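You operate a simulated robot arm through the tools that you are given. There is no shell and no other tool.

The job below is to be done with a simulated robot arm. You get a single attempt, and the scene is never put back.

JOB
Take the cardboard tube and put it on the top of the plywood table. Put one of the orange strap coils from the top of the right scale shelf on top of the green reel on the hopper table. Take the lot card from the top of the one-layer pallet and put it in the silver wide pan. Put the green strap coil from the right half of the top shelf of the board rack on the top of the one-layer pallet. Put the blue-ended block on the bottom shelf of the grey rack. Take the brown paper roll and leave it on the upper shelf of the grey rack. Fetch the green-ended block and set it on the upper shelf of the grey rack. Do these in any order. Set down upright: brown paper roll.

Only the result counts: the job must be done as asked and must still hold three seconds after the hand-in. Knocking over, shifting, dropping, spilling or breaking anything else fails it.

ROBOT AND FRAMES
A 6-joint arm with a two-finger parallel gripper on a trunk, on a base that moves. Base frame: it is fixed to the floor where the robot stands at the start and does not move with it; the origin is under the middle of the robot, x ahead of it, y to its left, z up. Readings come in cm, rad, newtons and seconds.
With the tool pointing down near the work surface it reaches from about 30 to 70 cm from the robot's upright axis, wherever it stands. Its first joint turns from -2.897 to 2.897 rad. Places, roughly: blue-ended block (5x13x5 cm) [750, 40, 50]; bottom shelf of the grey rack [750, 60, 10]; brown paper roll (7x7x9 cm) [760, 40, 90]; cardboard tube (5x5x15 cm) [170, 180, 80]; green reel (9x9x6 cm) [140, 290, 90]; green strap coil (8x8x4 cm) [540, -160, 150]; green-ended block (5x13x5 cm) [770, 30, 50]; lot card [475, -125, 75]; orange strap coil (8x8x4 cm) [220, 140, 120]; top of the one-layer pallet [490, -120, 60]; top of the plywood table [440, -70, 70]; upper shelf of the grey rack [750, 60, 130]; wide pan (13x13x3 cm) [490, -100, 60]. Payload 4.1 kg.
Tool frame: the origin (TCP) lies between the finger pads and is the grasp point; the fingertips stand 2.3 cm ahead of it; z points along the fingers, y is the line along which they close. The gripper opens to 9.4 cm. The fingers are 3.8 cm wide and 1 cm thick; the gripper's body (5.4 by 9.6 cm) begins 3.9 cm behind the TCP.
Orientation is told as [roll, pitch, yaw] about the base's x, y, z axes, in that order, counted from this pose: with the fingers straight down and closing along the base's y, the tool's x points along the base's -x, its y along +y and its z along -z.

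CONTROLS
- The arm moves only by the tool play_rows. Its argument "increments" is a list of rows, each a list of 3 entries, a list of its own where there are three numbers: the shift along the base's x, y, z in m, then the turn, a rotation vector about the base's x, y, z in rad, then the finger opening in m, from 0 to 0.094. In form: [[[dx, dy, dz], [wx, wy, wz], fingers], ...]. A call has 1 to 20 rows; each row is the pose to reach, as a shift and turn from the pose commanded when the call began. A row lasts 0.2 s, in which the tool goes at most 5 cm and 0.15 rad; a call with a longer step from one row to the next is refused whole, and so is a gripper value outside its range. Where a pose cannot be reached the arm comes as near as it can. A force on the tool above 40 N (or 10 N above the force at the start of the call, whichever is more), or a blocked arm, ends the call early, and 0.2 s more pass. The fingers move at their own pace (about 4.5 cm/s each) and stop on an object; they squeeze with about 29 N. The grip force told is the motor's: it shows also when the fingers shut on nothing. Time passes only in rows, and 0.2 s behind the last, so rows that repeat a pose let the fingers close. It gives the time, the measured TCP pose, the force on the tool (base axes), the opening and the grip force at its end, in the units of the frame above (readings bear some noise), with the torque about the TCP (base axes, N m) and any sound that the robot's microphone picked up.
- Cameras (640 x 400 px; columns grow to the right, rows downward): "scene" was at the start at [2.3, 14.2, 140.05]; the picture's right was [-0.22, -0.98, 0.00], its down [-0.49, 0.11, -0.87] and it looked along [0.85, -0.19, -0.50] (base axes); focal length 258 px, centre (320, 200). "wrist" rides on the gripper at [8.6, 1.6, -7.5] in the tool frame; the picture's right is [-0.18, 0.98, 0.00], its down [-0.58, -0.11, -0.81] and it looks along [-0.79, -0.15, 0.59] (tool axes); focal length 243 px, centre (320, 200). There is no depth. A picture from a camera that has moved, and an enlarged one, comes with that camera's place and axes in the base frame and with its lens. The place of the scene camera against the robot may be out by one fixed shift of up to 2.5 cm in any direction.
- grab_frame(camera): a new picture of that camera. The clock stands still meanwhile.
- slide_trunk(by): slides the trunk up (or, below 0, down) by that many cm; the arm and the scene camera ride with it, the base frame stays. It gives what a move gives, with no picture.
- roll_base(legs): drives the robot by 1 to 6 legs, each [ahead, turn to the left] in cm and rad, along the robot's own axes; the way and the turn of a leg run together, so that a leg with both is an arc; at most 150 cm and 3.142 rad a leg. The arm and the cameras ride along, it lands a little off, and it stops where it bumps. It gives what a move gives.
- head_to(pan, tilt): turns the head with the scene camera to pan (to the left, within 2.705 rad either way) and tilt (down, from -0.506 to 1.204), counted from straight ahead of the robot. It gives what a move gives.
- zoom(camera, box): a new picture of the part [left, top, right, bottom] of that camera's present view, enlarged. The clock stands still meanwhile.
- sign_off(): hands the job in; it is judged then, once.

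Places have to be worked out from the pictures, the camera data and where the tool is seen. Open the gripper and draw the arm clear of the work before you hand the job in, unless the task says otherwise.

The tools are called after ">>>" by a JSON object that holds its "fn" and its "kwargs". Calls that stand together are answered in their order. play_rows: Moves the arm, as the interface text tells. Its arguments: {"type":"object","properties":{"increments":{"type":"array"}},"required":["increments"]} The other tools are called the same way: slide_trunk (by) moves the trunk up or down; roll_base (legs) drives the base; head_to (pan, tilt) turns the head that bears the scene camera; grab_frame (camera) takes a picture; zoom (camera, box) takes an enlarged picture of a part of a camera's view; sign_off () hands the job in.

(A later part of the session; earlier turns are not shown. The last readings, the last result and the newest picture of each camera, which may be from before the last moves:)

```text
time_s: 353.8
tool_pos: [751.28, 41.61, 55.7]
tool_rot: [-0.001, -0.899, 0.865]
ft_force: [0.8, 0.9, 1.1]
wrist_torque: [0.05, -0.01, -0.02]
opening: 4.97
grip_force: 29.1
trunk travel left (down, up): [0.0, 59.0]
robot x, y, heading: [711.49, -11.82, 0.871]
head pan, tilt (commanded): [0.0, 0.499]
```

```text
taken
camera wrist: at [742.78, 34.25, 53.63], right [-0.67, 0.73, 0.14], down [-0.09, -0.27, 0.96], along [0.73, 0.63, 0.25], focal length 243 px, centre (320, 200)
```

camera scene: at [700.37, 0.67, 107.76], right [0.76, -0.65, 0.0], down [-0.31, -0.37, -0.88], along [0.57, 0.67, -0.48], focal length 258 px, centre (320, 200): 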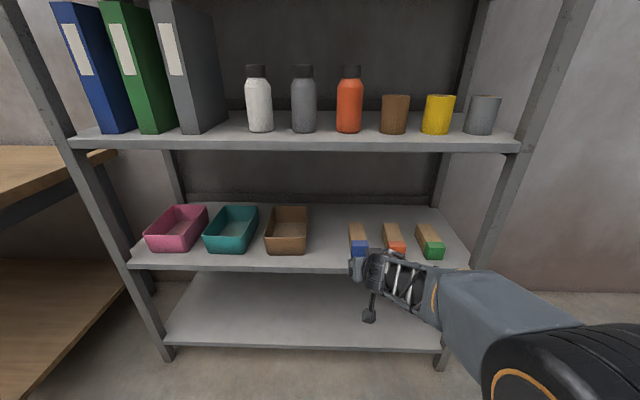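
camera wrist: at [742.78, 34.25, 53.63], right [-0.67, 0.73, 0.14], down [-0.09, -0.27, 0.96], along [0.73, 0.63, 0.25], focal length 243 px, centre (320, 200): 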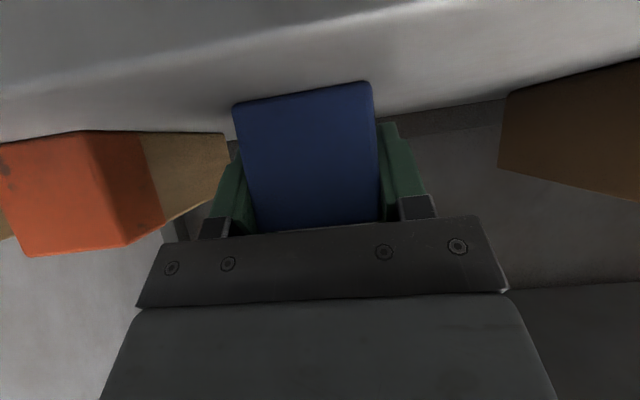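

The blue block is gripped (4.97 cm). I lift it slightly, pull it straight out of the shelf, and back the robot 10 cm.

>>> {"fn": "play_rows", "kwargs": {"increments": [[[0, 0, 0.02], [0, 0, 0], 0.03], [[0, 0, 0.04], [0, 0, 0], 0.03], [[-0.026, -0.03, 0.04], [0, 0, 0], 0.03], [[-0.052, -0.061, 0.04], [0, 0, 0], 0.03], [[-0.078, -0.091, 0.04], [0, 0, 0], 0.03], [[-0.104, -0.122, 0.04], [0, 0, 0], 0.03], [[-0.123, -0.144, 0.04], [0, 0, 0], 0.03]]}}

>>> {"fn": "roll_base", "kwargs": {"legs": [[-10, 0]]}}

>>> {"fn": "grab_frame", "kwargs": {"camera": "scene"}}

>>> {"fn": "grab_frame", "kwargs": {"camera": "wrist"}}

```text
time_s: 355.4
tool_pos: [738.6, 27.25, 59.89]
tool_rot: [0.0, -0.895, 0.866]
ft_force: [0.8, -0.1, -2.1]
wrist_torque: [-0.04, 0.03, 0.03]
opening: 5.0
grip_force: 28.8
trunk travel left (down, up): [0.0, 59.0]
robot x, y, heading: [711.45, -11.7, 0.868]
head pan, tilt (commanded): [0.0, 0.499]
```

```text
time_s: 356.5
tool_pos: [732.23, 19.7, 59.8]
tool_rot: [0.0, -0.898, 0.865]
ft_force: [-1.4, 0.2, -1.4]
wrist_torque: [-0.01, 0.02, -0.02]
opening: 4.98
grip_force: 29.0
trunk travel left (down, up): [0.0, 59.0]
robot x, y, heading: [705.26, -19.54, 0.868]
head pan, tilt (commanded): [0.0, 0.499]
```

```text
taken
camera scene: at [693.97, -6.88, 107.75], right [0.76, -0.65, 0.0], down [-0.31, -0.37, -0.88], along [0.57, 0.67, -0.48], focal length 258 px, centre (320, 200)
```

scene: 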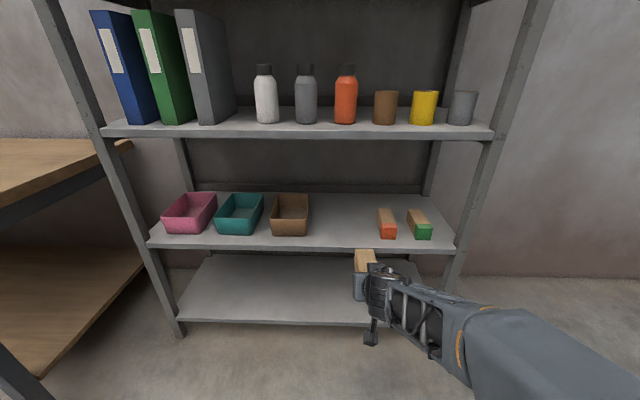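

```text
taken
camera wrist: at [723.69, 12.24, 57.78], right [-0.67, 0.73, 0.14], down [-0.09, -0.27, 0.96], along [0.73, 0.63, 0.25], focal length 243 px, centre (320, 200)
```

wrist: 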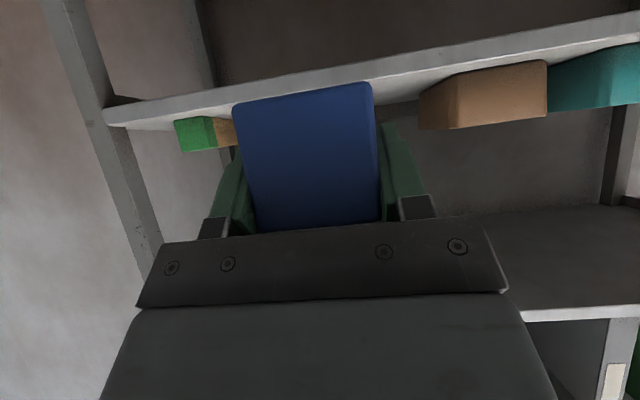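

The block is clear of the rack. I lower it in front of the bottom shelf, keeping ahead of my base.

>>> {"fn": "play_rows", "kwargs": {"increments": [[[0.005, 0.006, -0.04], [0, 0, 0], 0.03], [[0.01, 0.012, -0.08], [0, 0, 0], 0.03], [[0.015, 0.018, -0.12], [0, 0, 0], 0.03], [[0.02, 0.024, -0.16], [0, 0, 0], 0.03], [[0.025, 0.03, -0.2], [0, 0, 0], 0.03], [[0.03, 0.036, -0.24], [0, 0, 0], 0.03], [[0.035, 0.042, -0.28], [0, 0, 0], 0.03], [[0.04, 0.048, -0.32], [0, 0, 0], 0.03], [[0.045, 0.053, -0.355], [0, 0, 0], 0.03]]}}

>>> {"fn": "grab_frame", "kwargs": {"camera": "scene"}}

>>> {"fn": "grab_frame", "kwargs": {"camera": "wrist"}}

```text
time_s: 358.5
tool_pos: [737.06, 27.63, 25.38]
tool_rot: [-0.096, -0.885, 0.932]
ft_force: [-0.6, 0.2, -1.4]
wrist_torque: [-0.05, 0.07, -0.01]
opening: 4.97
grip_force: 28.9
out of reach, approached as far as the arm can: row 4, 5, 6, 7, 8, 9
trunk travel left (down, up): [0.0, 59.0]
robot x, y, heading: [705.03, -19.48, 0.868]
head pan, tilt (commanded): [0.0, 0.499]
```

```text
taken
camera scene: at [693.96, -6.89, 107.76], right [0.76, -0.65, 0.0], down [-0.31, -0.37, -0.88], along [0.57, 0.67, -0.48], focal length 258 px, centre (320, 200)
```

scene: 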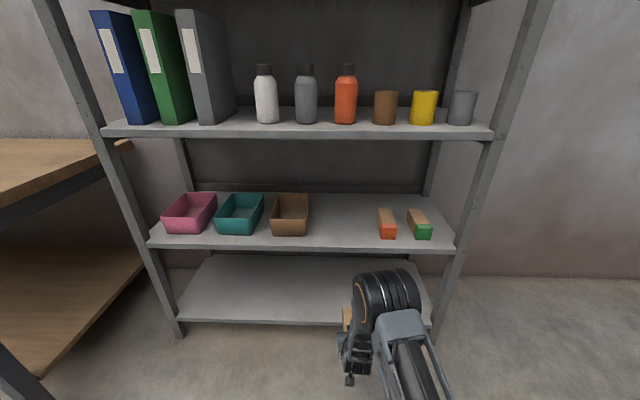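

```text
taken
camera wrist: at [728.6, 20.11, 23.31], right [-0.67, 0.74, 0.08], down [-0.13, -0.23, 0.96], along [0.73, 0.64, 0.25], focal length 243 px, centre (320, 200)
```

wrist: 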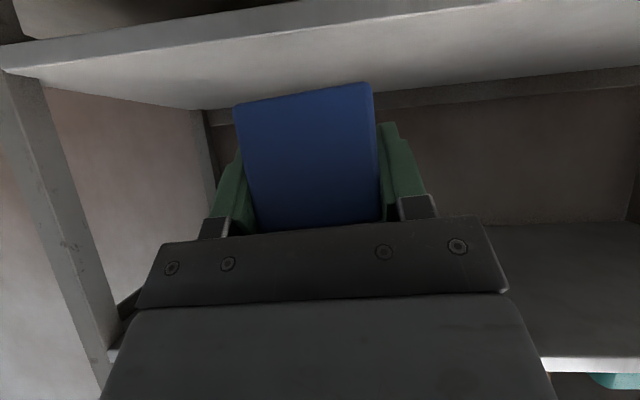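

The wrist is near its straight line with the forearm and twisted the tool a little. I set the tool's heading equal to the arm's bearing (0.974) so the block is level again.

>>> {"fn": "play_rows", "kwargs": {"increments": [[[0, 0, 0], [0.022, 0.021, 0.058], 0.03], [[0, 0, 0], [0.044, 0.042, 0.117], 0.03], [[0, 0, 0], [0.044, 0.042, 0.117], 0.03]]}}

>>> {"fn": "grab_frame", "kwargs": {"camera": "wrist"}}

```text
time_s: 359.3
tool_pos: [737.12, 27.65, 25.36]
tool_rot: [-0.097, -0.884, 0.931]
ft_force: [-0.3, -0.9, -1.4]
wrist_torque: [-0.08, 0.02, 0.01]
opening: 4.98
grip_force: 29.0
out of reach, approached as far as the arm can: row 1, 2, 3
trunk travel left (down, up): [0.0, 59.0]
robot x, y, heading: [705.31, -19.52, 0.868]
head pan, tilt (commanded): [0.0, 0.499]
```

```text
taken
camera wrist: at [728.59, 20.09, 23.34], right [-0.67, 0.74, 0.08], down [-0.13, -0.23, 0.97], along [0.73, 0.64, 0.25], focal length 243 px, centre (320, 200)
```

wrist: 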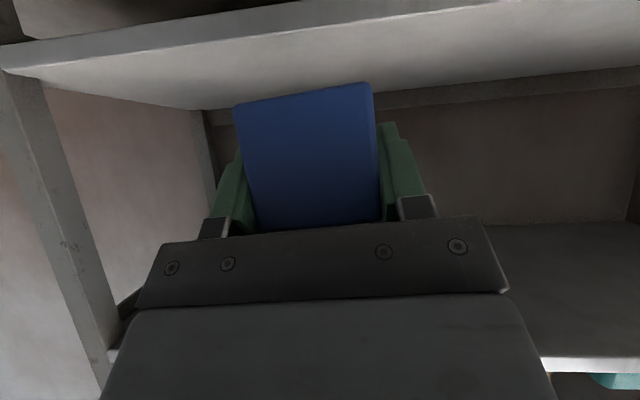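

The wrist cannot bend the tool above the forearm's slope down here, so a steeper grip is needed. I go back up, level the block again, return it to its place on the second shelf and will regrip it with less tilt.

>>> {"fn": "play_rows", "kwargs": {"increments": [[[-0.005, -0.008, 0.04], [0, 0, 0], 0.03], [[-0.01, -0.016, 0.08], [0, 0, 0], 0.03], [[-0.015, -0.024, 0.12], [0, 0, 0], 0.03], [[-0.02, -0.032, 0.16], [0, 0, 0], 0.03], [[-0.025, -0.04, 0.2], [0, 0, 0], 0.03], [[-0.03, -0.05, 0.24], [0, 0, 0], 0.03], [[-0.04, -0.06, 0.28], [0.025, 0.018, 0.005], 0.03], [[-0.045, -0.07, 0.32], [0.05, 0.037, 0.01], 0.03], [[-0.049, -0.079, 0.345], [0.05, 0.037, 0.01], 0.03]]}}

>>> {"fn": "grab_frame", "kwargs": {"camera": "wrist"}}

```text
time_s: 361.3
tool_pos: [732.29, 19.51, 59.7]
tool_rot: [0.001, -0.901, 0.87]
ft_force: [0.3, 0.2, -1.3]
wrist_torque: [-0.06, 0.07, -0.01]
opening: 4.98
grip_force: 29.2
trunk travel left (down, up): [0.0, 59.0]
robot x, y, heading: [705.34, -19.72, 0.872]
head pan, tilt (commanded): [0.0, 0.499]
```

```text
taken
camera wrist: at [723.75, 11.88, 57.64], right [-0.68, 0.72, 0.14], down [-0.09, -0.28, 0.96], along [0.73, 0.63, 0.25], focal length 243 px, centre (320, 200)
```

wrist: 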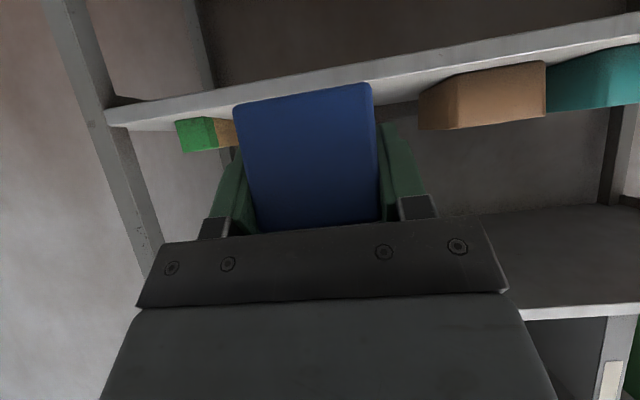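

The block is level again. I set it back on the second shelf close to its old spot, a little nearer the front edge.

>>> {"fn": "play_rows", "kwargs": {"increments": [[[0.029, 0.034, 0], [0, 0, 0], 0.03], [[0.058, 0.068, 0], [0, 0, 0], 0.03], [[0.088, 0.103, 0], [0, 0, 0], 0.03], [[0.117, 0.137, 0], [0, 0, 0], 0.03], [[0.147, 0.172, 0], [0, 0, 0], 0.03], [[0.176, 0.206, 0], [0, 0, 0], 0.03], [[0.176, 0.206, -0.02], [0, 0, 0], 0.03], [[0.176, 0.206, -0.032], [0, 0, 0], 0.03], [[0.176, 0.206, -0.038], [0, 0, 0], 0.03], [[0.176, 0.206, -0.043], [0, 0, 0], 0.03]]}}

>>> {"fn": "grab_frame", "kwargs": {"camera": "scene"}}

```text
time_s: 363.5
tool_pos: [749.8, 39.99, 55.66]
tool_rot: [0.003, -0.905, 0.867]
ft_force: [0.0, -1.3, 5.0]
wrist_torque: [-0.1, 0.32, 0.04]
opening: 5.0
grip_force: 29.6
trunk travel left (down, up): [0.0, 59.0]
robot x, y, heading: [704.85, -19.29, 0.87]
head pan, tilt (commanded): [0.0, 0.499]
```

```text
taken
camera scene: at [693.94, -6.92, 107.77], right [0.76, -0.65, 0.0], down [-0.31, -0.36, -0.88], along [0.57, 0.67, -0.48], focal length 258 px, centre (320, 200)
```

scene: 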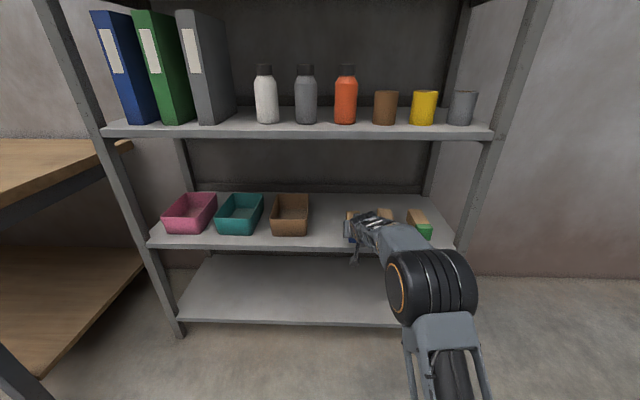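

The block rests on the shelf. I open the fingers, tilt the tool steeper in place to 0.5 rad, move 1.5 cm in, and close again.

>>> {"fn": "play_rows", "kwargs": {"increments": [[[0, 0, 0.002], [0, 0, 0], 0.05], [[0, 0, 0.003], [0, 0, 0], 0.07], [[0, 0, 0.005], [0, 0, 0], 0.085], [[0, 0, 0.007], [-0.08, 0.068, 0], 0.085], [[0, 0, 0.008], [-0.155, 0.132, 0], 0.085], [[0, 0, 0.008], [-0.23, 0.195, 0], 0.085], [[0.005, 0.006, 0.008], [-0.305, 0.259, 0], 0.085], [[0.01, 0.011, 0.008], [-0.305, 0.259, 0], 0.085]]}}

>>> {"fn": "grab_frame", "kwargs": {"camera": "wrist"}}

```text
time_s: 365.3
tool_pos: [750.94, 41.11, 56.29]
tool_rot: [0.001, -0.499, 0.868]
ft_force: [-0.5, 0.1, 0.2]
wrist_torque: [0.0, 0.01, 0.0]
opening: 8.51
grip_force: 0.1
trunk travel left (down, up): [0.0, 59.0]
robot x, y, heading: [705.29, -19.77, 0.867]
head pan, tilt (commanded): [0.0, 0.499]
```

```text
taken
camera wrist: at [742.32, 33.72, 58.77], right [-0.65, 0.76, 0.09], down [0.16, 0.02, 0.99], along [0.75, 0.65, -0.14], focal length 243 px, centre (320, 200)
```

wrist: 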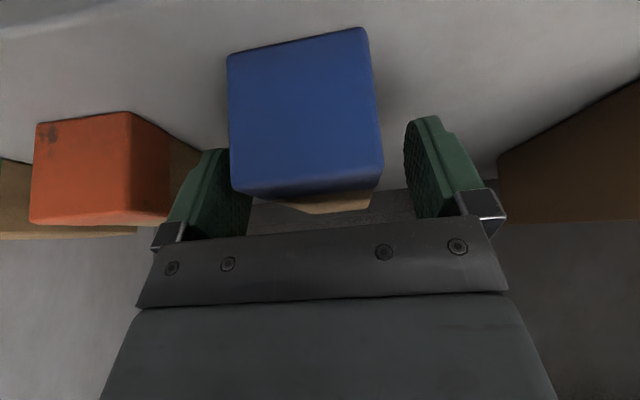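

The block sits between the fingers. I lower half a centimetre, close, and lift to verify.

>>> {"fn": "play_rows", "kwargs": {"increments": [[[0.002, 0.002, -0.005], [0, 0, 0], 0.06], [[0.002, 0.002, -0.005], [0, 0, 0], 0.03], [[0.002, 0.002, -0.005], [0, 0, 0], 0.03], [[0.002, 0.002, -0.005], [0, 0, 0], 0.03], [[0.002, 0.002, 0.015], [0, 0, 0], 0.03], [[0.002, 0.002, 0.035], [0, 0, 0], 0.03]]}}

>>> {"fn": "grab_frame", "kwargs": {"camera": "wrist"}}

>>> {"fn": "zoom", "kwargs": {"camera": "scene", "box": [300, 180, 480, 292]}}

```text
time_s: 366.7
tool_pos: [751.06, 41.36, 59.81]
tool_rot: [0.0, -0.5, 0.868]
ft_force: [-0.2, 0.4, -1.9]
wrist_torque: [-0.04, 0.02, 0.01]
opening: 4.95
grip_force: 29.1
trunk travel left (down, up): [0.0, 59.0]
robot x, y, heading: [705.3, -19.62, 0.87]
head pan, tilt (commanded): [0.0, 0.499]
```

```text
taken
camera wrist: at [742.58, 33.89, 62.17], right [-0.65, 0.76, 0.09], down [0.16, 0.02, 0.99], along [0.75, 0.65, -0.14], focal length 243 px, centre (320, 200)
```

wrist: 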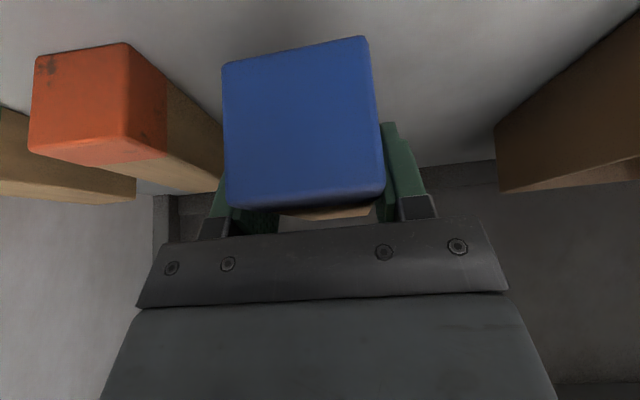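

```text
3.56 times, centred on (390, 236) of scene
camera zoom: at [693.98, -6.86, 107.75], right [0.76, -0.65, 0.0], down [-0.31, -0.37, -0.88], along [0.57, 0.67, -0.48], focal length 916 px, centre (71, 72)
```

zoom: 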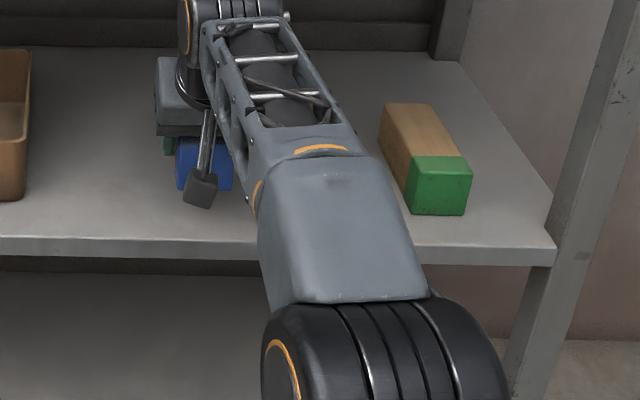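

Regripped with a 0.5 rad tilt. I pull the block out of the second shelf, then lower it in front of the bottom shelf.

>>> {"fn": "play_rows", "kwargs": {"increments": [[[-0.026, -0.031, 0], [0, 0, 0], 0.03], [[-0.052, -0.061, 0], [0, 0, 0], 0.03], [[-0.078, -0.092, 0], [0, 0, 0], 0.03], [[-0.104, -0.122, 0], [0, 0, 0], 0.03], [[-0.129, -0.153, 0], [0, 0, 0], 0.03], [[-0.129, -0.153, -0.04], [0, 0, 0], 0.03], [[-0.129, -0.153, -0.08], [0, 0, 0], 0.03], [[-0.129, -0.153, -0.12], [0, 0, 0], 0.03], [[-0.129, -0.153, -0.16], [0, 0, 0], 0.03], [[-0.129, -0.153, -0.2], [0, 0, 0], 0.03]]}}

>>> {"fn": "grab_frame", "kwargs": {"camera": "scene"}}

```text
time_s: 368.9
tool_pos: [738.09, 26.11, 39.78]
tool_rot: [0.001, -0.5, 0.868]
ft_force: [0.7, -0.2, -1.6]
wrist_torque: [-0.03, 0.01, 0.02]
opening: 4.99
grip_force: 28.7
trunk travel left (down, up): [0.0, 59.0]
robot x, y, heading: [705.35, -19.47, 0.867]
head pan, tilt (commanded): [0.0, 0.499]
```

```text
taken
camera scene: at [693.96, -6.9, 107.76], right [0.76, -0.65, 0.0], down [-0.31, -0.37, -0.88], along [0.57, 0.67, -0.48], focal length 258 px, centre (320, 200)
```

scene: 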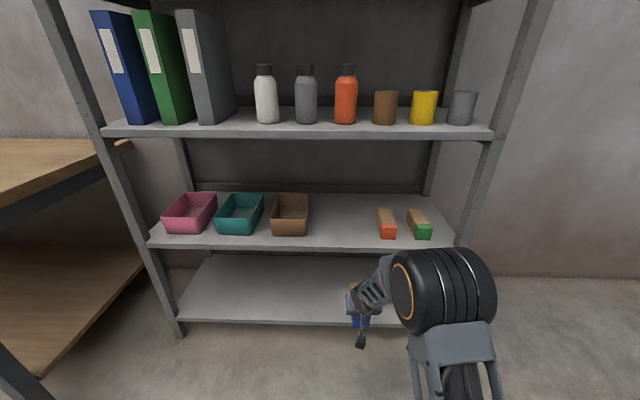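

No reach trouble this time. I go on down to about z 24.

>>> {"fn": "play_rows", "kwargs": {"increments": [[[0.003, 0.003, -0.04], [0, 0, 0], 0.03], [[0.005, 0.006, -0.08], [0, 0, 0], 0.03], [[0.008, 0.009, -0.12], [0, 0, 0], 0.03], [[0.01, 0.012, -0.155], [0, 0, 0], 0.03]]}}

>>> {"fn": "grab_frame", "kwargs": {"camera": "wrist"}}

>>> {"fn": "zoom", "kwargs": {"camera": "scene", "box": [260, 220, 480, 358]}}

```text
time_s: 369.9
tool_pos: [738.97, 27.51, 24.0]
tool_rot: [0.002, -0.5, 0.865]
ft_force: [-1.1, 0.4, -1.6]
wrist_torque: [-0.03, 0.01, 0.0]
opening: 4.97
grip_force: 28.7
trunk travel left (down, up): [0.0, 59.0]
robot x, y, heading: [705.06, -19.74, 0.868]
head pan, tilt (commanded): [0.0, 0.499]
```

```text
taken
camera wrist: at [730.53, 19.98, 26.57], right [-0.64, 0.76, 0.09], down [0.16, 0.02, 0.99], along [0.75, 0.65, -0.14], focal length 243 px, centre (320, 200)
```

wrist: 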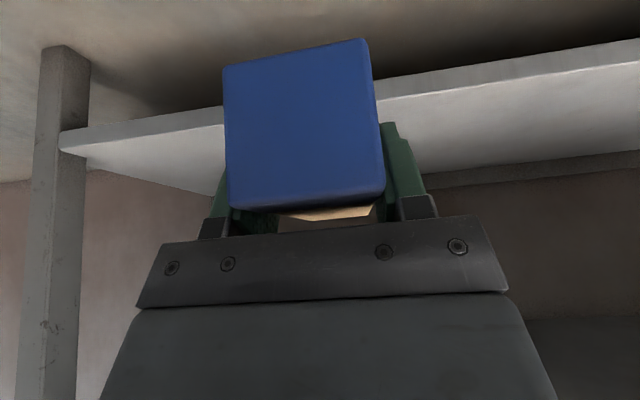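

```text
2.90 times, centred on (370, 289) of scene
camera zoom: at [693.96, -6.89, 107.76], right [0.76, -0.65, 0.0], down [-0.31, -0.37, -0.88], along [0.57, 0.67, -0.48], focal length 747 px, centre (175, -58)
```

zoom: 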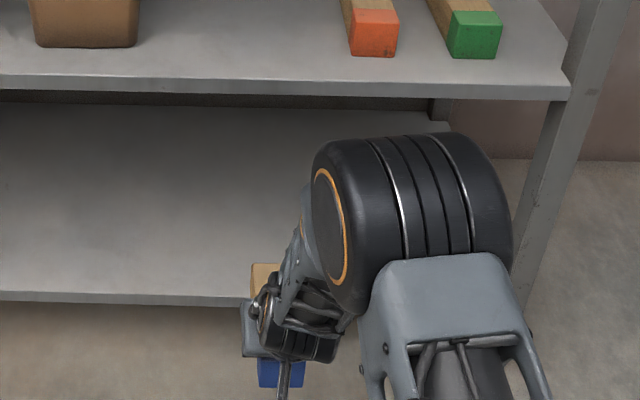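

The bottom shelf's top is about z 14.4 and the block bottom is at z 20. I push it in over the bottom shelf and lower until it touches.

>>> {"fn": "play_rows", "kwargs": {"increments": [[[0.027, 0.031, 0], [0, 0, 0], 0.03], [[0.053, 0.062, 0], [0, 0, 0], 0.03], [[0.08, 0.093, 0], [0, 0, 0], 0.03], [[0.106, 0.124, 0], [0, 0, 0], 0.03], [[0.106, 0.124, -0.03], [0, 0, 0], 0.03], [[0.106, 0.124, -0.045], [0, 0, 0], 0.03], [[0.106, 0.124, -0.052], [0, 0, 0], 0.03], [[0.106, 0.124, -0.058], [0, 0, 0], 0.03], [[0.106, 0.124, -0.064], [0, 0, 0], 0.03]]}}

>>> {"fn": "grab_frame", "kwargs": {"camera": "wrist"}}

>>> {"fn": "zoom", "kwargs": {"camera": "scene", "box": [260, 220, 480, 358]}}

```text
time_s: 371.9
tool_pos: [749.75, 39.62, 17.93]
tool_rot: [-0.002, -0.499, 0.868]
ft_force: [-0.7, -0.6, -2.5]
wrist_torque: [-0.05, 0.01, -0.01]
opening: 4.97
grip_force: 28.5
out of reach, approached as far as the arm can: row 2
trunk travel left (down, up): [0.0, 59.0]
robot x, y, heading: [705.18, -19.46, 0.866]
head pan, tilt (commanded): [0.0, 0.499]
```

```text
taken
camera wrist: at [741.26, 32.17, 20.43], right [-0.65, 0.76, 0.09], down [0.16, 0.02, 0.99], along [0.75, 0.65, -0.14], focal length 243 px, centre (320, 200)
```

wrist: 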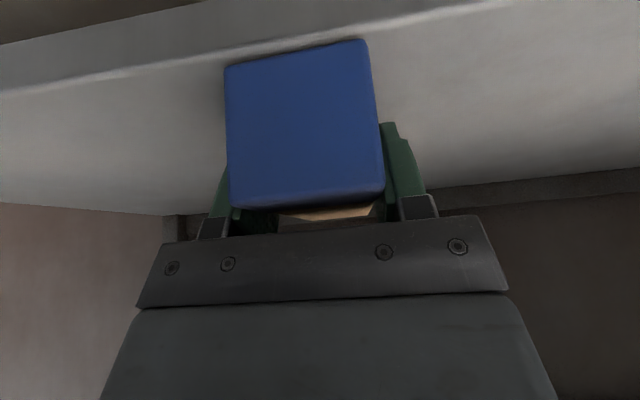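

```text
2.90 times, centred on (370, 289) of scene
camera zoom: at [693.97, -6.87, 107.75], right [0.76, -0.65, 0.0], down [-0.31, -0.37, -0.88], along [0.57, 0.67, -0.48], focal length 747 px, centre (175, -58)
```

zoom: 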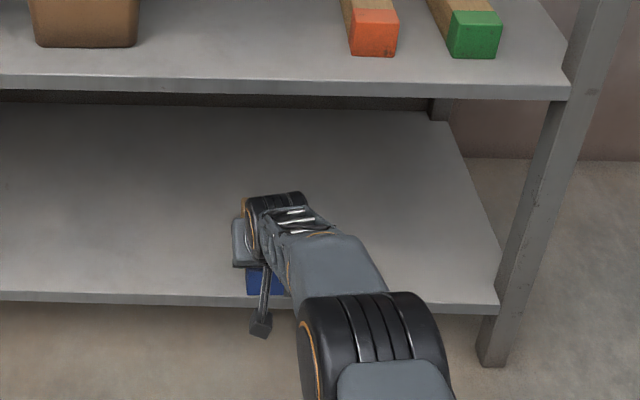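

No contact yet at z 17.9; I lower further in small rows.

>>> {"fn": "play_rows", "kwargs": {"increments": [[[0, 0, -0.005], [0, 0, 0], 0.03], [[0, 0, -0.01], [0, 0, 0], 0.03], [[0, 0, -0.015], [0, 0, 0], 0.03], [[0, 0, -0.02], [0, 0, 0], 0.03], [[0, 0, -0.025], [0, 0, 0], 0.03]]}}

>>> {"fn": "grab_frame", "kwargs": {"camera": "wrist"}}

```text
time_s: 372.8
tool_pos: [750.04, 39.89, 16.87]
tool_rot: [0.004, -0.513, 0.868]
ft_force: [-0.4, 0.1, 12.3]
wrist_torque: [-0.55, 0.39, -0.01]
opening: 4.99
grip_force: 29.1
trunk travel left (down, up): [0.0, 59.0]
robot x, y, heading: [705.54, -19.64, 0.865]
head pan, tilt (commanded): [0.0, 0.499]
stopped in row 4: the force on the tool passed its limit at 47 N (the readings are from after the stop); the commanded pose is now the measured one
```

```text
taken
camera wrist: at [741.51, 32.51, 19.25], right [-0.65, 0.76, 0.09], down [0.16, 0.01, 0.99], along [0.75, 0.65, -0.13], focal length 243 px, centre (320, 200)
```

wrist: 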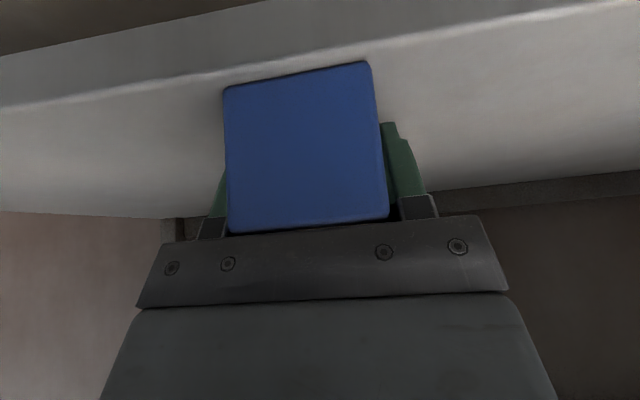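

The block stands on the bottom shelf, just behind the front edge. I ease off, open, rise a little and withdraw.

>>> {"fn": "play_rows", "kwargs": {"increments": [[[0, 0, 0.002], [0, 0, 0], 0.05], [[0, 0, 0.003], [0, 0, 0], 0.07], [[0, 0, 0.003], [0, 0, 0], 0.085], [[0, 0, 0.01], [0, 0, 0], 0.085], [[-0.005, -0.006, 0.04], [0, 0, 0], 0.085], [[-0.02, -0.024, 0.075], [0, 0, 0], 0.085], [[-0.045, -0.053, 0.1], [0, 0, 0], 0.085]]}}

>>> {"fn": "grab_frame", "kwargs": {"camera": "wrist"}}

>>> {"fn": "zoom", "kwargs": {"camera": "scene", "box": [260, 220, 480, 358]}}

```text
time_s: 374.4
tool_pos: [745.53, 34.57, 26.73]
tool_rot: [0.001, -0.506, 0.867]
ft_force: [-1.3, 0.2, -0.1]
wrist_torque: [0.02, 0.0, -0.02]
opening: 8.5
grip_force: 0.0
trunk travel left (down, up): [0.0, 59.0]
robot x, y, heading: [705.04, -19.52, 0.873]
head pan, tilt (commanded): [0.0, 0.499]
```

```text
taken
camera wrist: at [736.94, 27.11, 29.03], right [-0.65, 0.76, 0.09], down [0.16, 0.02, 0.99], along [0.75, 0.65, -0.13], focal length 243 px, centre (320, 200)
```

wrist: 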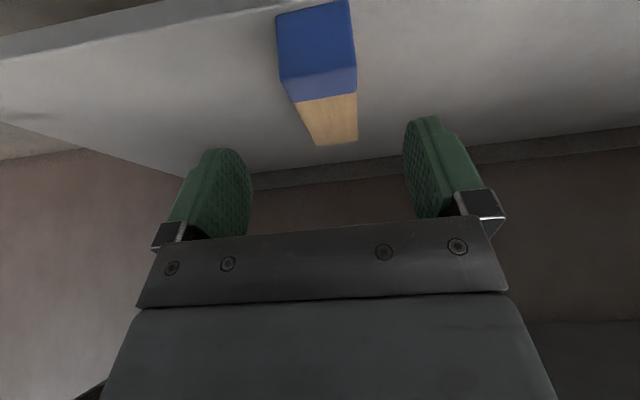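

```text
2.90 times, centred on (370, 289) of scene
camera zoom: at [693.97, -6.87, 107.74], right [0.76, -0.65, 0.0], down [-0.31, -0.37, -0.88], along [0.57, 0.67, -0.48], focal length 747 px, centre (175, -58)
```

zoom: 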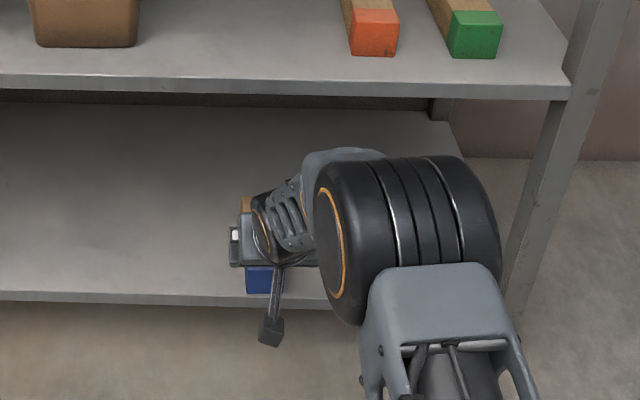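

The blue-ended block is in place on the bottom shelf. I withdraw the arm, raise the trunk by 38 and move 8 cm closer for the brown roll.

>>> {"fn": "play_rows", "kwargs": {"increments": [[[-0.027, -0.032, 0.01], [0, 0, 0], 0.085], [[-0.055, -0.064, 0.02], [0, 0, 0], 0.085], [[-0.08, -0.095, 0.03], [0, 0, 0], 0.085], [[-0.1, -0.12, 0.06], [0, 0, 0], 0.085], [[-0.11, -0.13, 0.1], [0, 0, 0], 0.085], [[-0.11, -0.13, 0.14], [0, 0, 0], 0.085], [[-0.11, -0.13, 0.18], [0, 0, 0], 0.085], [[-0.11, -0.13, 0.22], [0, 0, 0], 0.085]]}}

>>> {"fn": "slide_trunk", "kwargs": {"by": 38}}

>>> {"fn": "grab_frame", "kwargs": {"camera": "scene"}}

```text
time_s: 376.2
tool_pos: [735.65, 21.06, 48.73]
tool_rot: [-0.15, -0.511, 1.073]
ft_force: [-3.2, 1.1, -0.5]
wrist_torque: [0.02, -0.08, -0.16]
opening: 8.49
grip_force: 0.1
out of reach, approached as far as the arm can: row 2, 6, 7
trunk travel left (down, up): [0.0, 59.0]
robot x, y, heading: [704.99, -19.19, 0.868]
head pan, tilt (commanded): [0.0, 0.499]
```

```text
time_s: 379.9
tool_pos: [734.89, 21.49, 86.62]
tool_rot: [0.002, -0.505, 0.866]
ft_force: [-0.4, -0.3, -1.0]
wrist_torque: [-0.01, -0.01, 0.02]
opening: 8.5
grip_force: 0.1
trunk travel left (down, up): [-38.0, 21.0]
robot x, y, heading: [704.92, -19.51, 0.866]
head pan, tilt (commanded): [0.0, 0.499]
```

```text
taken
camera scene: at [693.95, -6.89, 145.75], right [0.76, -0.65, 0.0], down [-0.31, -0.37, -0.88], along [0.57, 0.67, -0.48], focal length 258 px, centre (320, 200)
```

scene: 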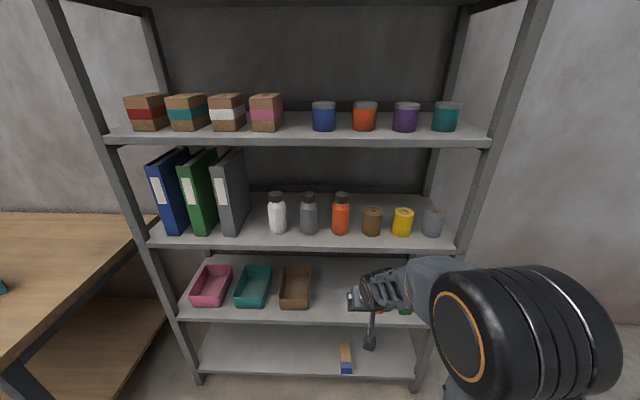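

The block is seen on the bottom shelf. I drive 8 cm forward and bring the tool up in front of the brown roll with tilt 0.7.

>>> {"fn": "roll_base", "kwargs": {"legs": [[8, 0]]}}

>>> {"fn": "play_rows", "kwargs": {"increments": [[[0, 0, 0.03], [0.05, -0.042, 0], 0.09], [[0.01, 0, 0.06], [0.1, -0.084, 0], 0.09], [[0.03, 0.005, 0.09], [0.1485, -0.1263, 0], 0.09], [[0.06, 0.012, 0.105], [0.1485, -0.1263, 0], 0.09], [[0.085, 0.02, 0.105], [0.1485, -0.1263, 0], 0.09]]}}

>>> {"fn": "grab_frame", "kwargs": {"camera": "wrist"}}

>>> {"fn": "grab_frame", "kwargs": {"camera": "scene"}}

```text
time_s: 380.9
tool_pos: [739.97, 27.58, 86.44]
tool_rot: [0.003, -0.505, 0.868]
ft_force: [-0.2, 0.6, -0.6]
wrist_torque: [0.01, 0.0, 0.02]
opening: 8.52
grip_force: 0.1
trunk travel left (down, up): [-38.0, 21.0]
robot x, y, heading: [710.27, -13.3, 0.871]
head pan, tilt (commanded): [0.0, 0.499]
```

```text
time_s: 382.1
tool_pos: [748.53, 29.74, 96.84]
tool_rot: [0.002, -0.701, 0.869]
ft_force: [0.3, 0.5, 0.2]
wrist_torque: [0.02, 0.01, -0.01]
opening: 9.01
grip_force: 0.1
trunk travel left (down, up): [-38.0, 21.0]
robot x, y, heading: [710.28, -13.38, 0.87]
head pan, tilt (commanded): [0.0, 0.499]
```

```text
taken
camera wrist: at [739.82, 22.04, 97.05], right [-0.66, 0.74, 0.12], down [0.03, -0.13, 0.99], along [0.75, 0.66, 0.06], focal length 243 px, centre (320, 200)
```

wrist: 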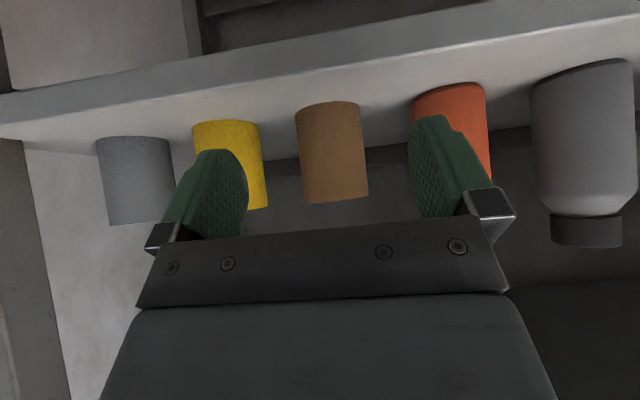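

```text
taken
camera scene: at [699.22, -0.69, 145.75], right [0.76, -0.65, 0.0], down [-0.31, -0.37, -0.88], along [0.57, 0.67, -0.48], focal length 258 px, centre (320, 200)
```

scene: 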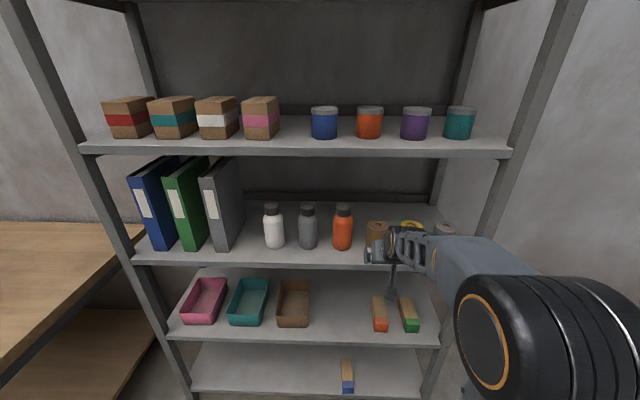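

The brown roll is straight ahead, about 12–15 cm in front of the TCP and slightly right. I advance 8 cm and check.

>>> {"fn": "play_rows", "kwargs": {"increments": [[[0.028, 0.029, 0.001], [0, 0, 0], 0.094], [[0.055, 0.058, 0.002], [0, 0, 0], 0.094]]}}

>>> {"fn": "grab_frame", "kwargs": {"camera": "wrist"}}

>>> {"fn": "zoom", "kwargs": {"camera": "scene", "box": [320, 180, 480, 280]}}

```text
time_s: 382.8
tool_pos: [754.12, 35.64, 97.18]
tool_rot: [0.0, -0.703, 0.87]
ft_force: [-0.5, 1.1, 0.8]
wrist_torque: [-0.01, -0.03, -0.04]
opening: 9.37
grip_force: 0.1
trunk travel left (down, up): [-38.0, 21.0]
robot x, y, heading: [710.34, -13.22, 0.868]
head pan, tilt (commanded): [0.0, 0.499]
```

```text
taken
camera wrist: at [745.42, 28.02, 97.41], right [-0.66, 0.74, 0.12], down [0.03, -0.13, 0.99], along [0.75, 0.66, 0.06], focal length 243 px, centre (320, 200)
```

wrist: 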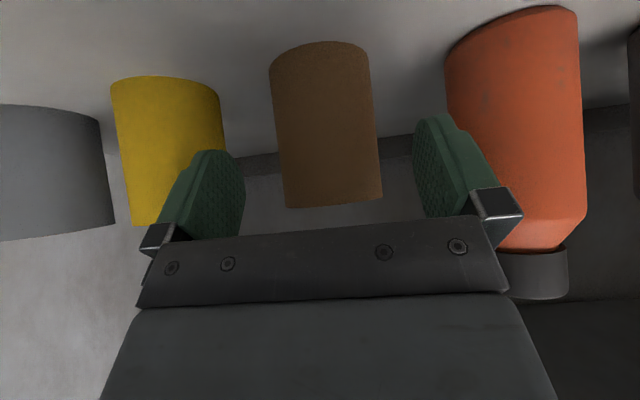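

```text
4.00 times, centred on (400, 230) of scene
camera zoom: at [699.22, -0.67, 145.75], right [0.76, -0.65, 0.0], down [-0.31, -0.37, -0.88], along [0.57, 0.67, -0.48], focal length 1031 px, centre (0, 80)
```

zoom: 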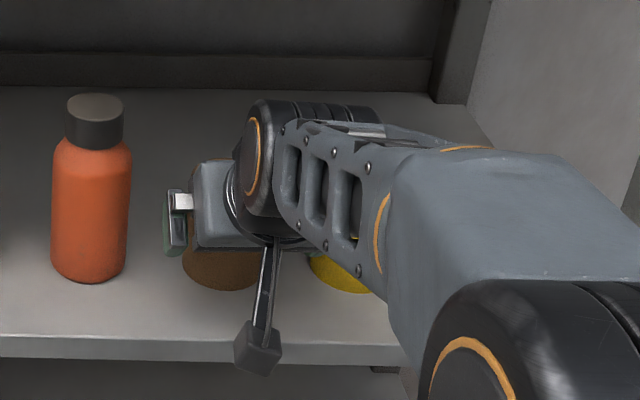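

The roll (about 6 cm wide) is centred between the fingers, 2.8 cm ahead. I advance onto its axis and close.

>>> {"fn": "play_rows", "kwargs": {"increments": [[[0.009, 0.012, -0.004], [0, 0, 0], 0.094], [[0.017, 0.0235, -0.007], [0, 0, 0], 0.094], [[0.017, 0.0235, -0.007], [0, 0, 0], 0.07], [[0.017, 0.0235, -0.007], [0, 0, 0], 0.05], [[0.017, 0.0235, -0.007], [0, 0, 0], 0.04], [[0.017, 0.0235, -0.007], [0, 0, 0], 0.04]]}}

>>> {"fn": "grab_frame", "kwargs": {"camera": "wrist"}}

```text
time_s: 384.1
tool_pos: [755.83, 37.97, 96.51]
tool_rot: [0.001, -0.699, 0.868]
ft_force: [0.5, 0.6, 0.7]
wrist_torque: [0.04, -0.07, 0.04]
opening: 6.32
grip_force: 29.3
trunk travel left (down, up): [-38.0, 21.0]
robot x, y, heading: [710.71, -13.5, 0.87]
head pan, tilt (commanded): [0.0, 0.499]
```

```text
taken
camera wrist: at [747.17, 30.33, 96.73], right [-0.66, 0.74, 0.12], down [0.03, -0.13, 0.99], along [0.75, 0.66, 0.06], focal length 243 px, centre (320, 200)
```

wrist: 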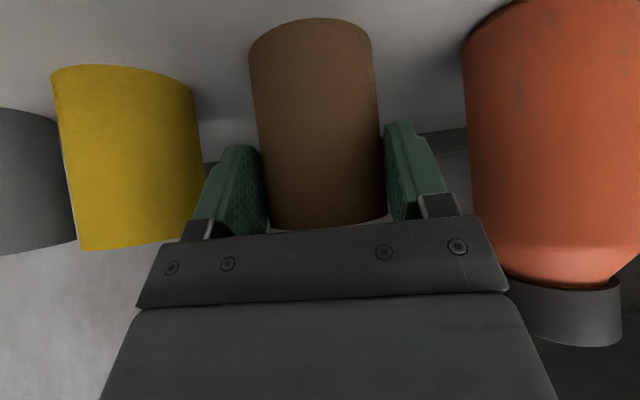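

The brown roll is held (6.32 cm). I lift it 2 cm and pull it straight out, then raise the trunk fully.

>>> {"fn": "play_rows", "kwargs": {"increments": [[[0, 0, 0.012], [0, 0, 0], 0.04], [[0, 0, 0.025], [0, 0, 0], 0.04], [[-0.026, -0.031, 0.025], [0, 0, 0], 0.04], [[-0.052, -0.061, 0.025], [0, 0, 0], 0.04], [[-0.077, -0.092, 0.025], [0, 0, 0], 0.04], [[-0.103, -0.122, 0.025], [0, 0, 0], 0.04], [[-0.122, -0.145, 0.025], [0, 0, 0], 0.04]]}}

>>> {"fn": "slide_trunk", "kwargs": {"by": 21}}

>>> {"fn": "grab_frame", "kwargs": {"camera": "scene"}}

>>> {"fn": "grab_frame", "kwargs": {"camera": "wrist"}}

```text
time_s: 385.8
tool_pos: [743.41, 23.4, 98.9]
tool_rot: [0.001, -0.7, 0.869]
ft_force: [0.5, -0.3, -2.5]
wrist_torque: [-0.02, 0.01, 0.0]
opening: 6.32
grip_force: 28.9
trunk travel left (down, up): [-38.0, 21.0]
robot x, y, heading: [710.48, -13.26, 0.871]
head pan, tilt (commanded): [0.0, 0.499]
```

```text
time_s: 388.0
tool_pos: [743.59, 23.38, 119.93]
tool_rot: [0.001, -0.7, 0.871]
ft_force: [-0.8, -0.1, -2.1]
wrist_torque: [-0.03, -0.03, -0.01]
opening: 6.31
grip_force: 28.7
trunk travel left (down, up): [-59.0, 0.0]
robot x, y, heading: [710.79, -13.64, 0.872]
head pan, tilt (commanded): [0.0, 0.499]
```

```text
taken
camera scene: at [699.22, -0.67, 166.75], right [0.76, -0.65, 0.0], down [-0.31, -0.37, -0.88], along [0.57, 0.67, -0.48], focal length 258 px, centre (320, 200)
```

scene: 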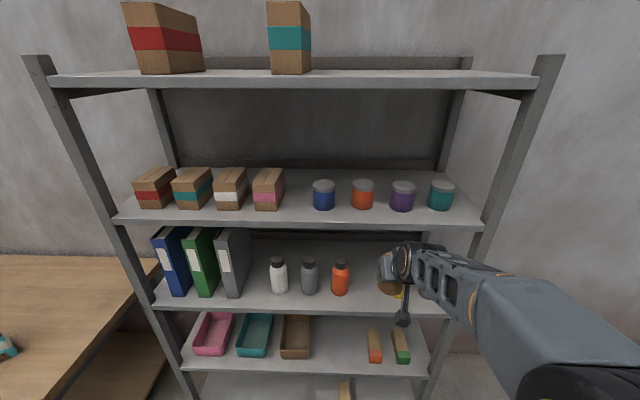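

```text
taken
camera wrist: at [734.84, 15.75, 120.12], right [-0.66, 0.74, 0.12], down [0.03, -0.13, 0.99], along [0.75, 0.66, 0.06], focal length 243 px, centre (320, 200)
```

wrist: 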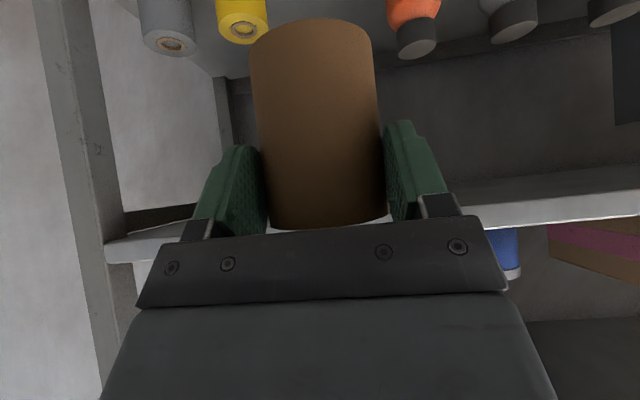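

The roll hangs freely in front of the rack. I raise it above the upper shelf level and enlarge the view of the free strip in front of the jars.

>>> {"fn": "play_rows", "kwargs": {"increments": [[[0, 0, 0.04], [0, 0, 0], 0.04], [[0, 0, 0.08], [0, 0, 0], 0.04], [[0, 0, 0.12], [0, 0, 0], 0.04], [[0, 0, 0.165], [0, 0, 0], 0.04]]}}

>>> {"fn": "zoom", "kwargs": {"camera": "scene", "box": [260, 150, 500, 300]}}

>>> {"fn": "grab_frame", "kwargs": {"camera": "wrist"}}

```text
time_s: 389.0
tool_pos: [743.23, 23.49, 136.57]
tool_rot: [0.0, -0.699, 0.87]
ft_force: [0.1, 0.4, -1.6]
wrist_torque: [0.0, 0.0, -0.02]
opening: 6.3
grip_force: 28.6
trunk travel left (down, up): [-59.0, 0.0]
robot x, y, heading: [710.75, -13.48, 0.872]
head pan, tilt (commanded): [0.0, 0.499]
```

```text
2.67 times, centred on (380, 225) of scene
camera zoom: at [699.2, -0.69, 166.75], right [0.76, -0.65, 0.0], down [-0.31, -0.37, -0.88], along [0.57, 0.67, -0.48], focal length 687 px, centre (160, 133)
```

zoom: 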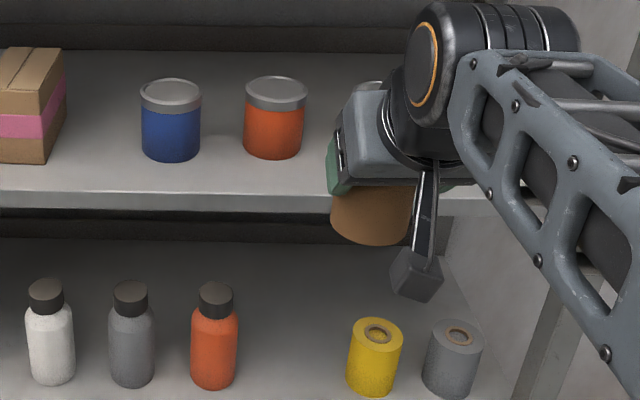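

```text
taken
camera wrist: at [734.6, 15.94, 136.77], right [-0.66, 0.74, 0.12], down [0.03, -0.13, 0.99], along [0.75, 0.66, 0.06], focal length 243 px, centre (320, 200)
```

wrist: 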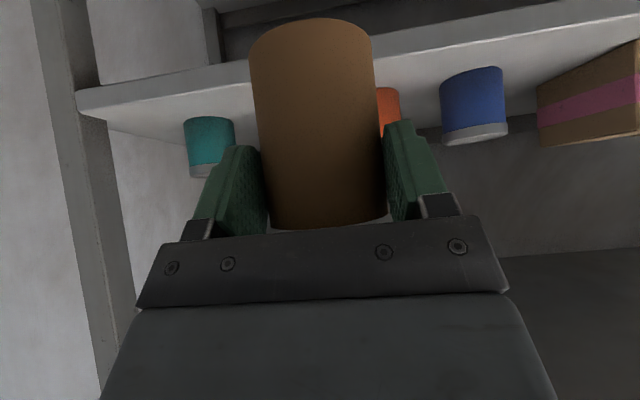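

The strip before the jars is about 7 cm deep and the gap between the orange and purple jars lies straight ahead. I enlarge the wrist view to find the shelf's front edge exactly.

>>> {"fn": "zoom", "kwargs": {"camera": "wrist", "box": [60, 20, 300, 170]}}

>>> {"fn": "zoom", "kwargs": {"camera": "wrist", "box": [360, 0, 600, 150]}}

```text
2.67 times, centred on (180, 95) of wrist
camera zoom: at [734.6, 15.94, 136.77], right [-0.66, 0.74, 0.12], down [0.03, -0.13, 0.99], along [0.75, 0.66, 0.06], focal length 647 px, centre (693, 480)
```

zoom: 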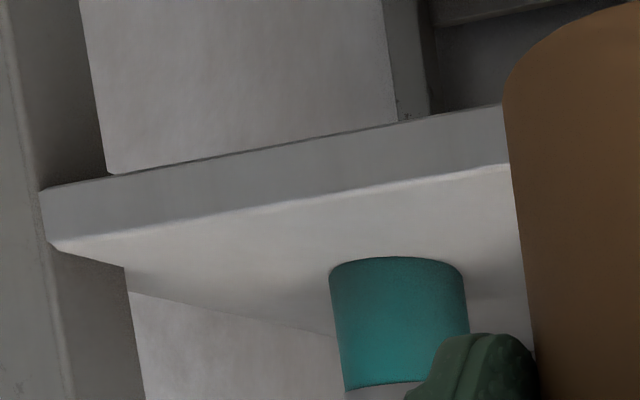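

```text
2.67 times, centred on (480, 75) of wrist
camera zoom: at [734.6, 15.94, 136.77], right [-0.66, 0.74, 0.12], down [0.03, -0.13, 0.99], along [0.75, 0.66, 0.06], focal length 647 px, centre (-107, 533)
```

zoom: 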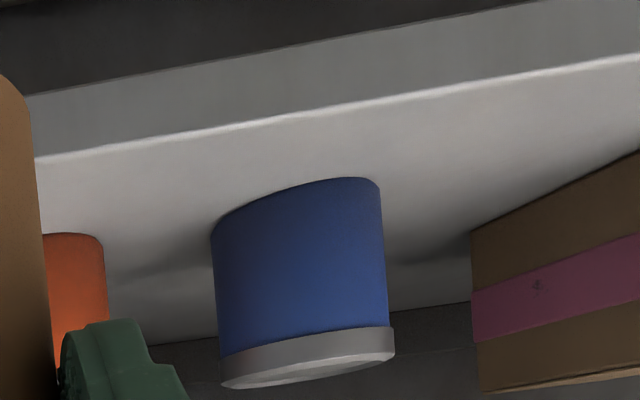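

I move 8 cm forward at the same height and re-measure the shelf edge by parallax.

>>> {"fn": "play_rows", "kwargs": {"increments": [[[0.02, 0.018, 0], [0, 0, 0], 0.04], [[0.039, 0.037, 0], [0, 0, 0], 0.04], [[0.0585, 0.0555, 0], [0, 0, 0], 0.04]]}}

>>> {"fn": "zoom", "kwargs": {"camera": "wrist", "box": [60, 0, 300, 150]}}

>>> {"fn": "zoom", "kwargs": {"camera": "scene", "box": [300, 150, 460, 250]}}

```text
time_s: 389.8
tool_pos: [749.3, 29.01, 136.39]
tool_rot: [-0.001, -0.701, 0.869]
ft_force: [-0.2, -0.3, -1.7]
wrist_torque: [-0.05, 0.0, 0.04]
opening: 6.31
grip_force: 29.0
trunk travel left (down, up): [-59.0, 0.0]
robot x, y, heading: [710.26, -13.51, 0.872]
head pan, tilt (commanded): [0.0, 0.499]
```

```text
2.67 times, centred on (180, 75) of wrist
camera zoom: at [740.72, 21.4, 136.56], right [-0.66, 0.74, 0.12], down [0.04, -0.13, 0.99], along [0.75, 0.66, 0.06], focal length 647 px, centre (693, 533)
```

zoom: 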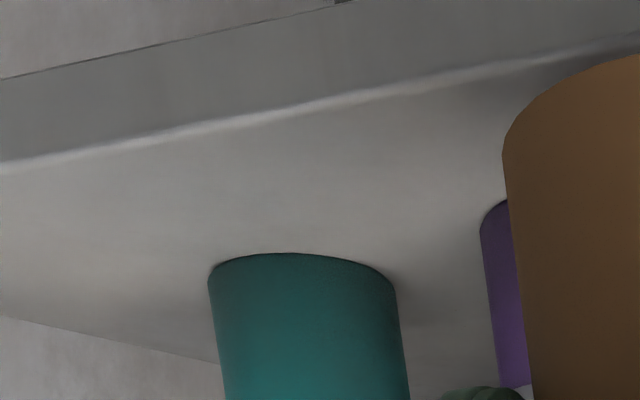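

```text
4.00 times, centred on (380, 200) of scene
camera zoom: at [699.28, -0.62, 166.75], right [0.76, -0.65, 0.0], down [-0.31, -0.37, -0.88], along [0.57, 0.67, -0.48], focal length 1031 px, centre (80, 200)
```

zoom: 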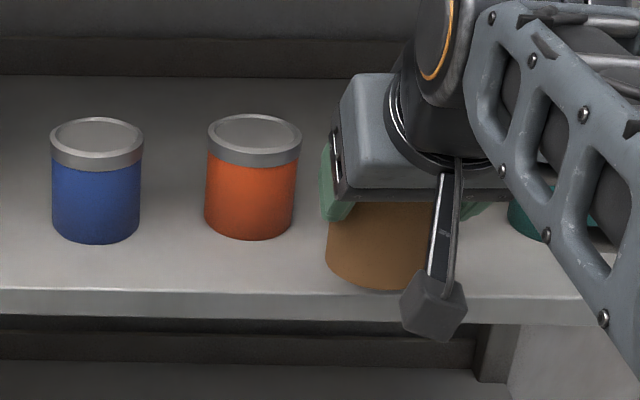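

Parallax gives the upper shelf top at z≈125.3 and its edge 5 cm ahead of the TCP; the strip is 6.8 cm deep. I move 9 cm forward and lower the roll slowly.

>>> {"fn": "play_rows", "kwargs": {"increments": [[[0.02, 0.023, 0], [0, 0, 0], 0.04], [[0.039, 0.046, 0], [0, 0, 0], 0.04], [[0.058, 0.069, 0], [0, 0, 0], 0.04], [[0.058, 0.069, -0.02], [0, 0, 0], 0.04], [[0.058, 0.069, -0.03], [0, 0, 0], 0.04]]}}

>>> {"fn": "grab_frame", "kwargs": {"camera": "wrist"}}

>>> {"fn": "zoom", "kwargs": {"camera": "scene", "box": [300, 150, 460, 250]}}

```text
time_s: 391.0
tool_pos: [754.72, 35.6, 134.48]
tool_rot: [-0.005, -0.721, 0.874]
ft_force: [-1.9, 2.4, 34.6]
wrist_torque: [-0.33, -1.7, 0.08]
opening: 6.29
grip_force: 28.8
trunk travel left (down, up): [-59.0, 0.0]
robot x, y, heading: [710.66, -13.37, 0.87]
head pan, tilt (commanded): [0.0, 0.499]
```

```text
taken
camera wrist: at [746.06, 28.01, 134.29], right [-0.66, 0.74, 0.12], down [0.02, -0.14, 0.99], along [0.75, 0.66, 0.08], focal length 243 px, centre (320, 200)
```

wrist: 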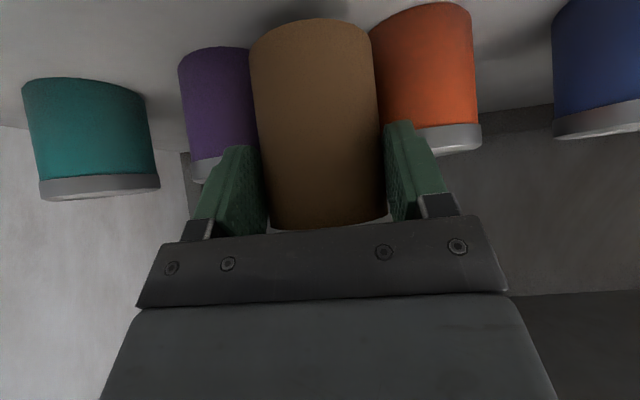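

```text
4.00 times, centred on (380, 200) of scene
camera zoom: at [698.85, -0.93, 166.82], right [0.76, -0.65, 0.0], down [-0.31, -0.36, -0.88], along [0.57, 0.67, -0.48], focal length 1031 px, centre (80, 200)
```

zoom: 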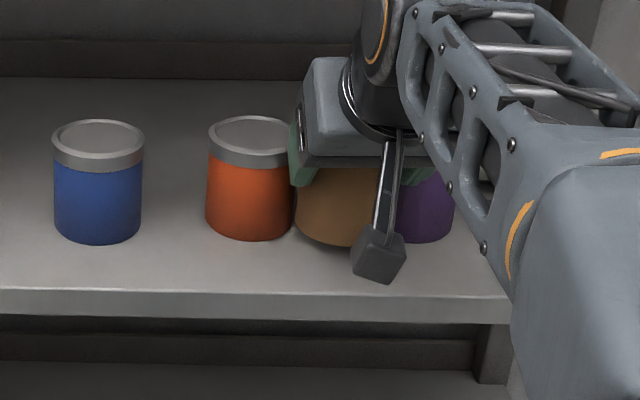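

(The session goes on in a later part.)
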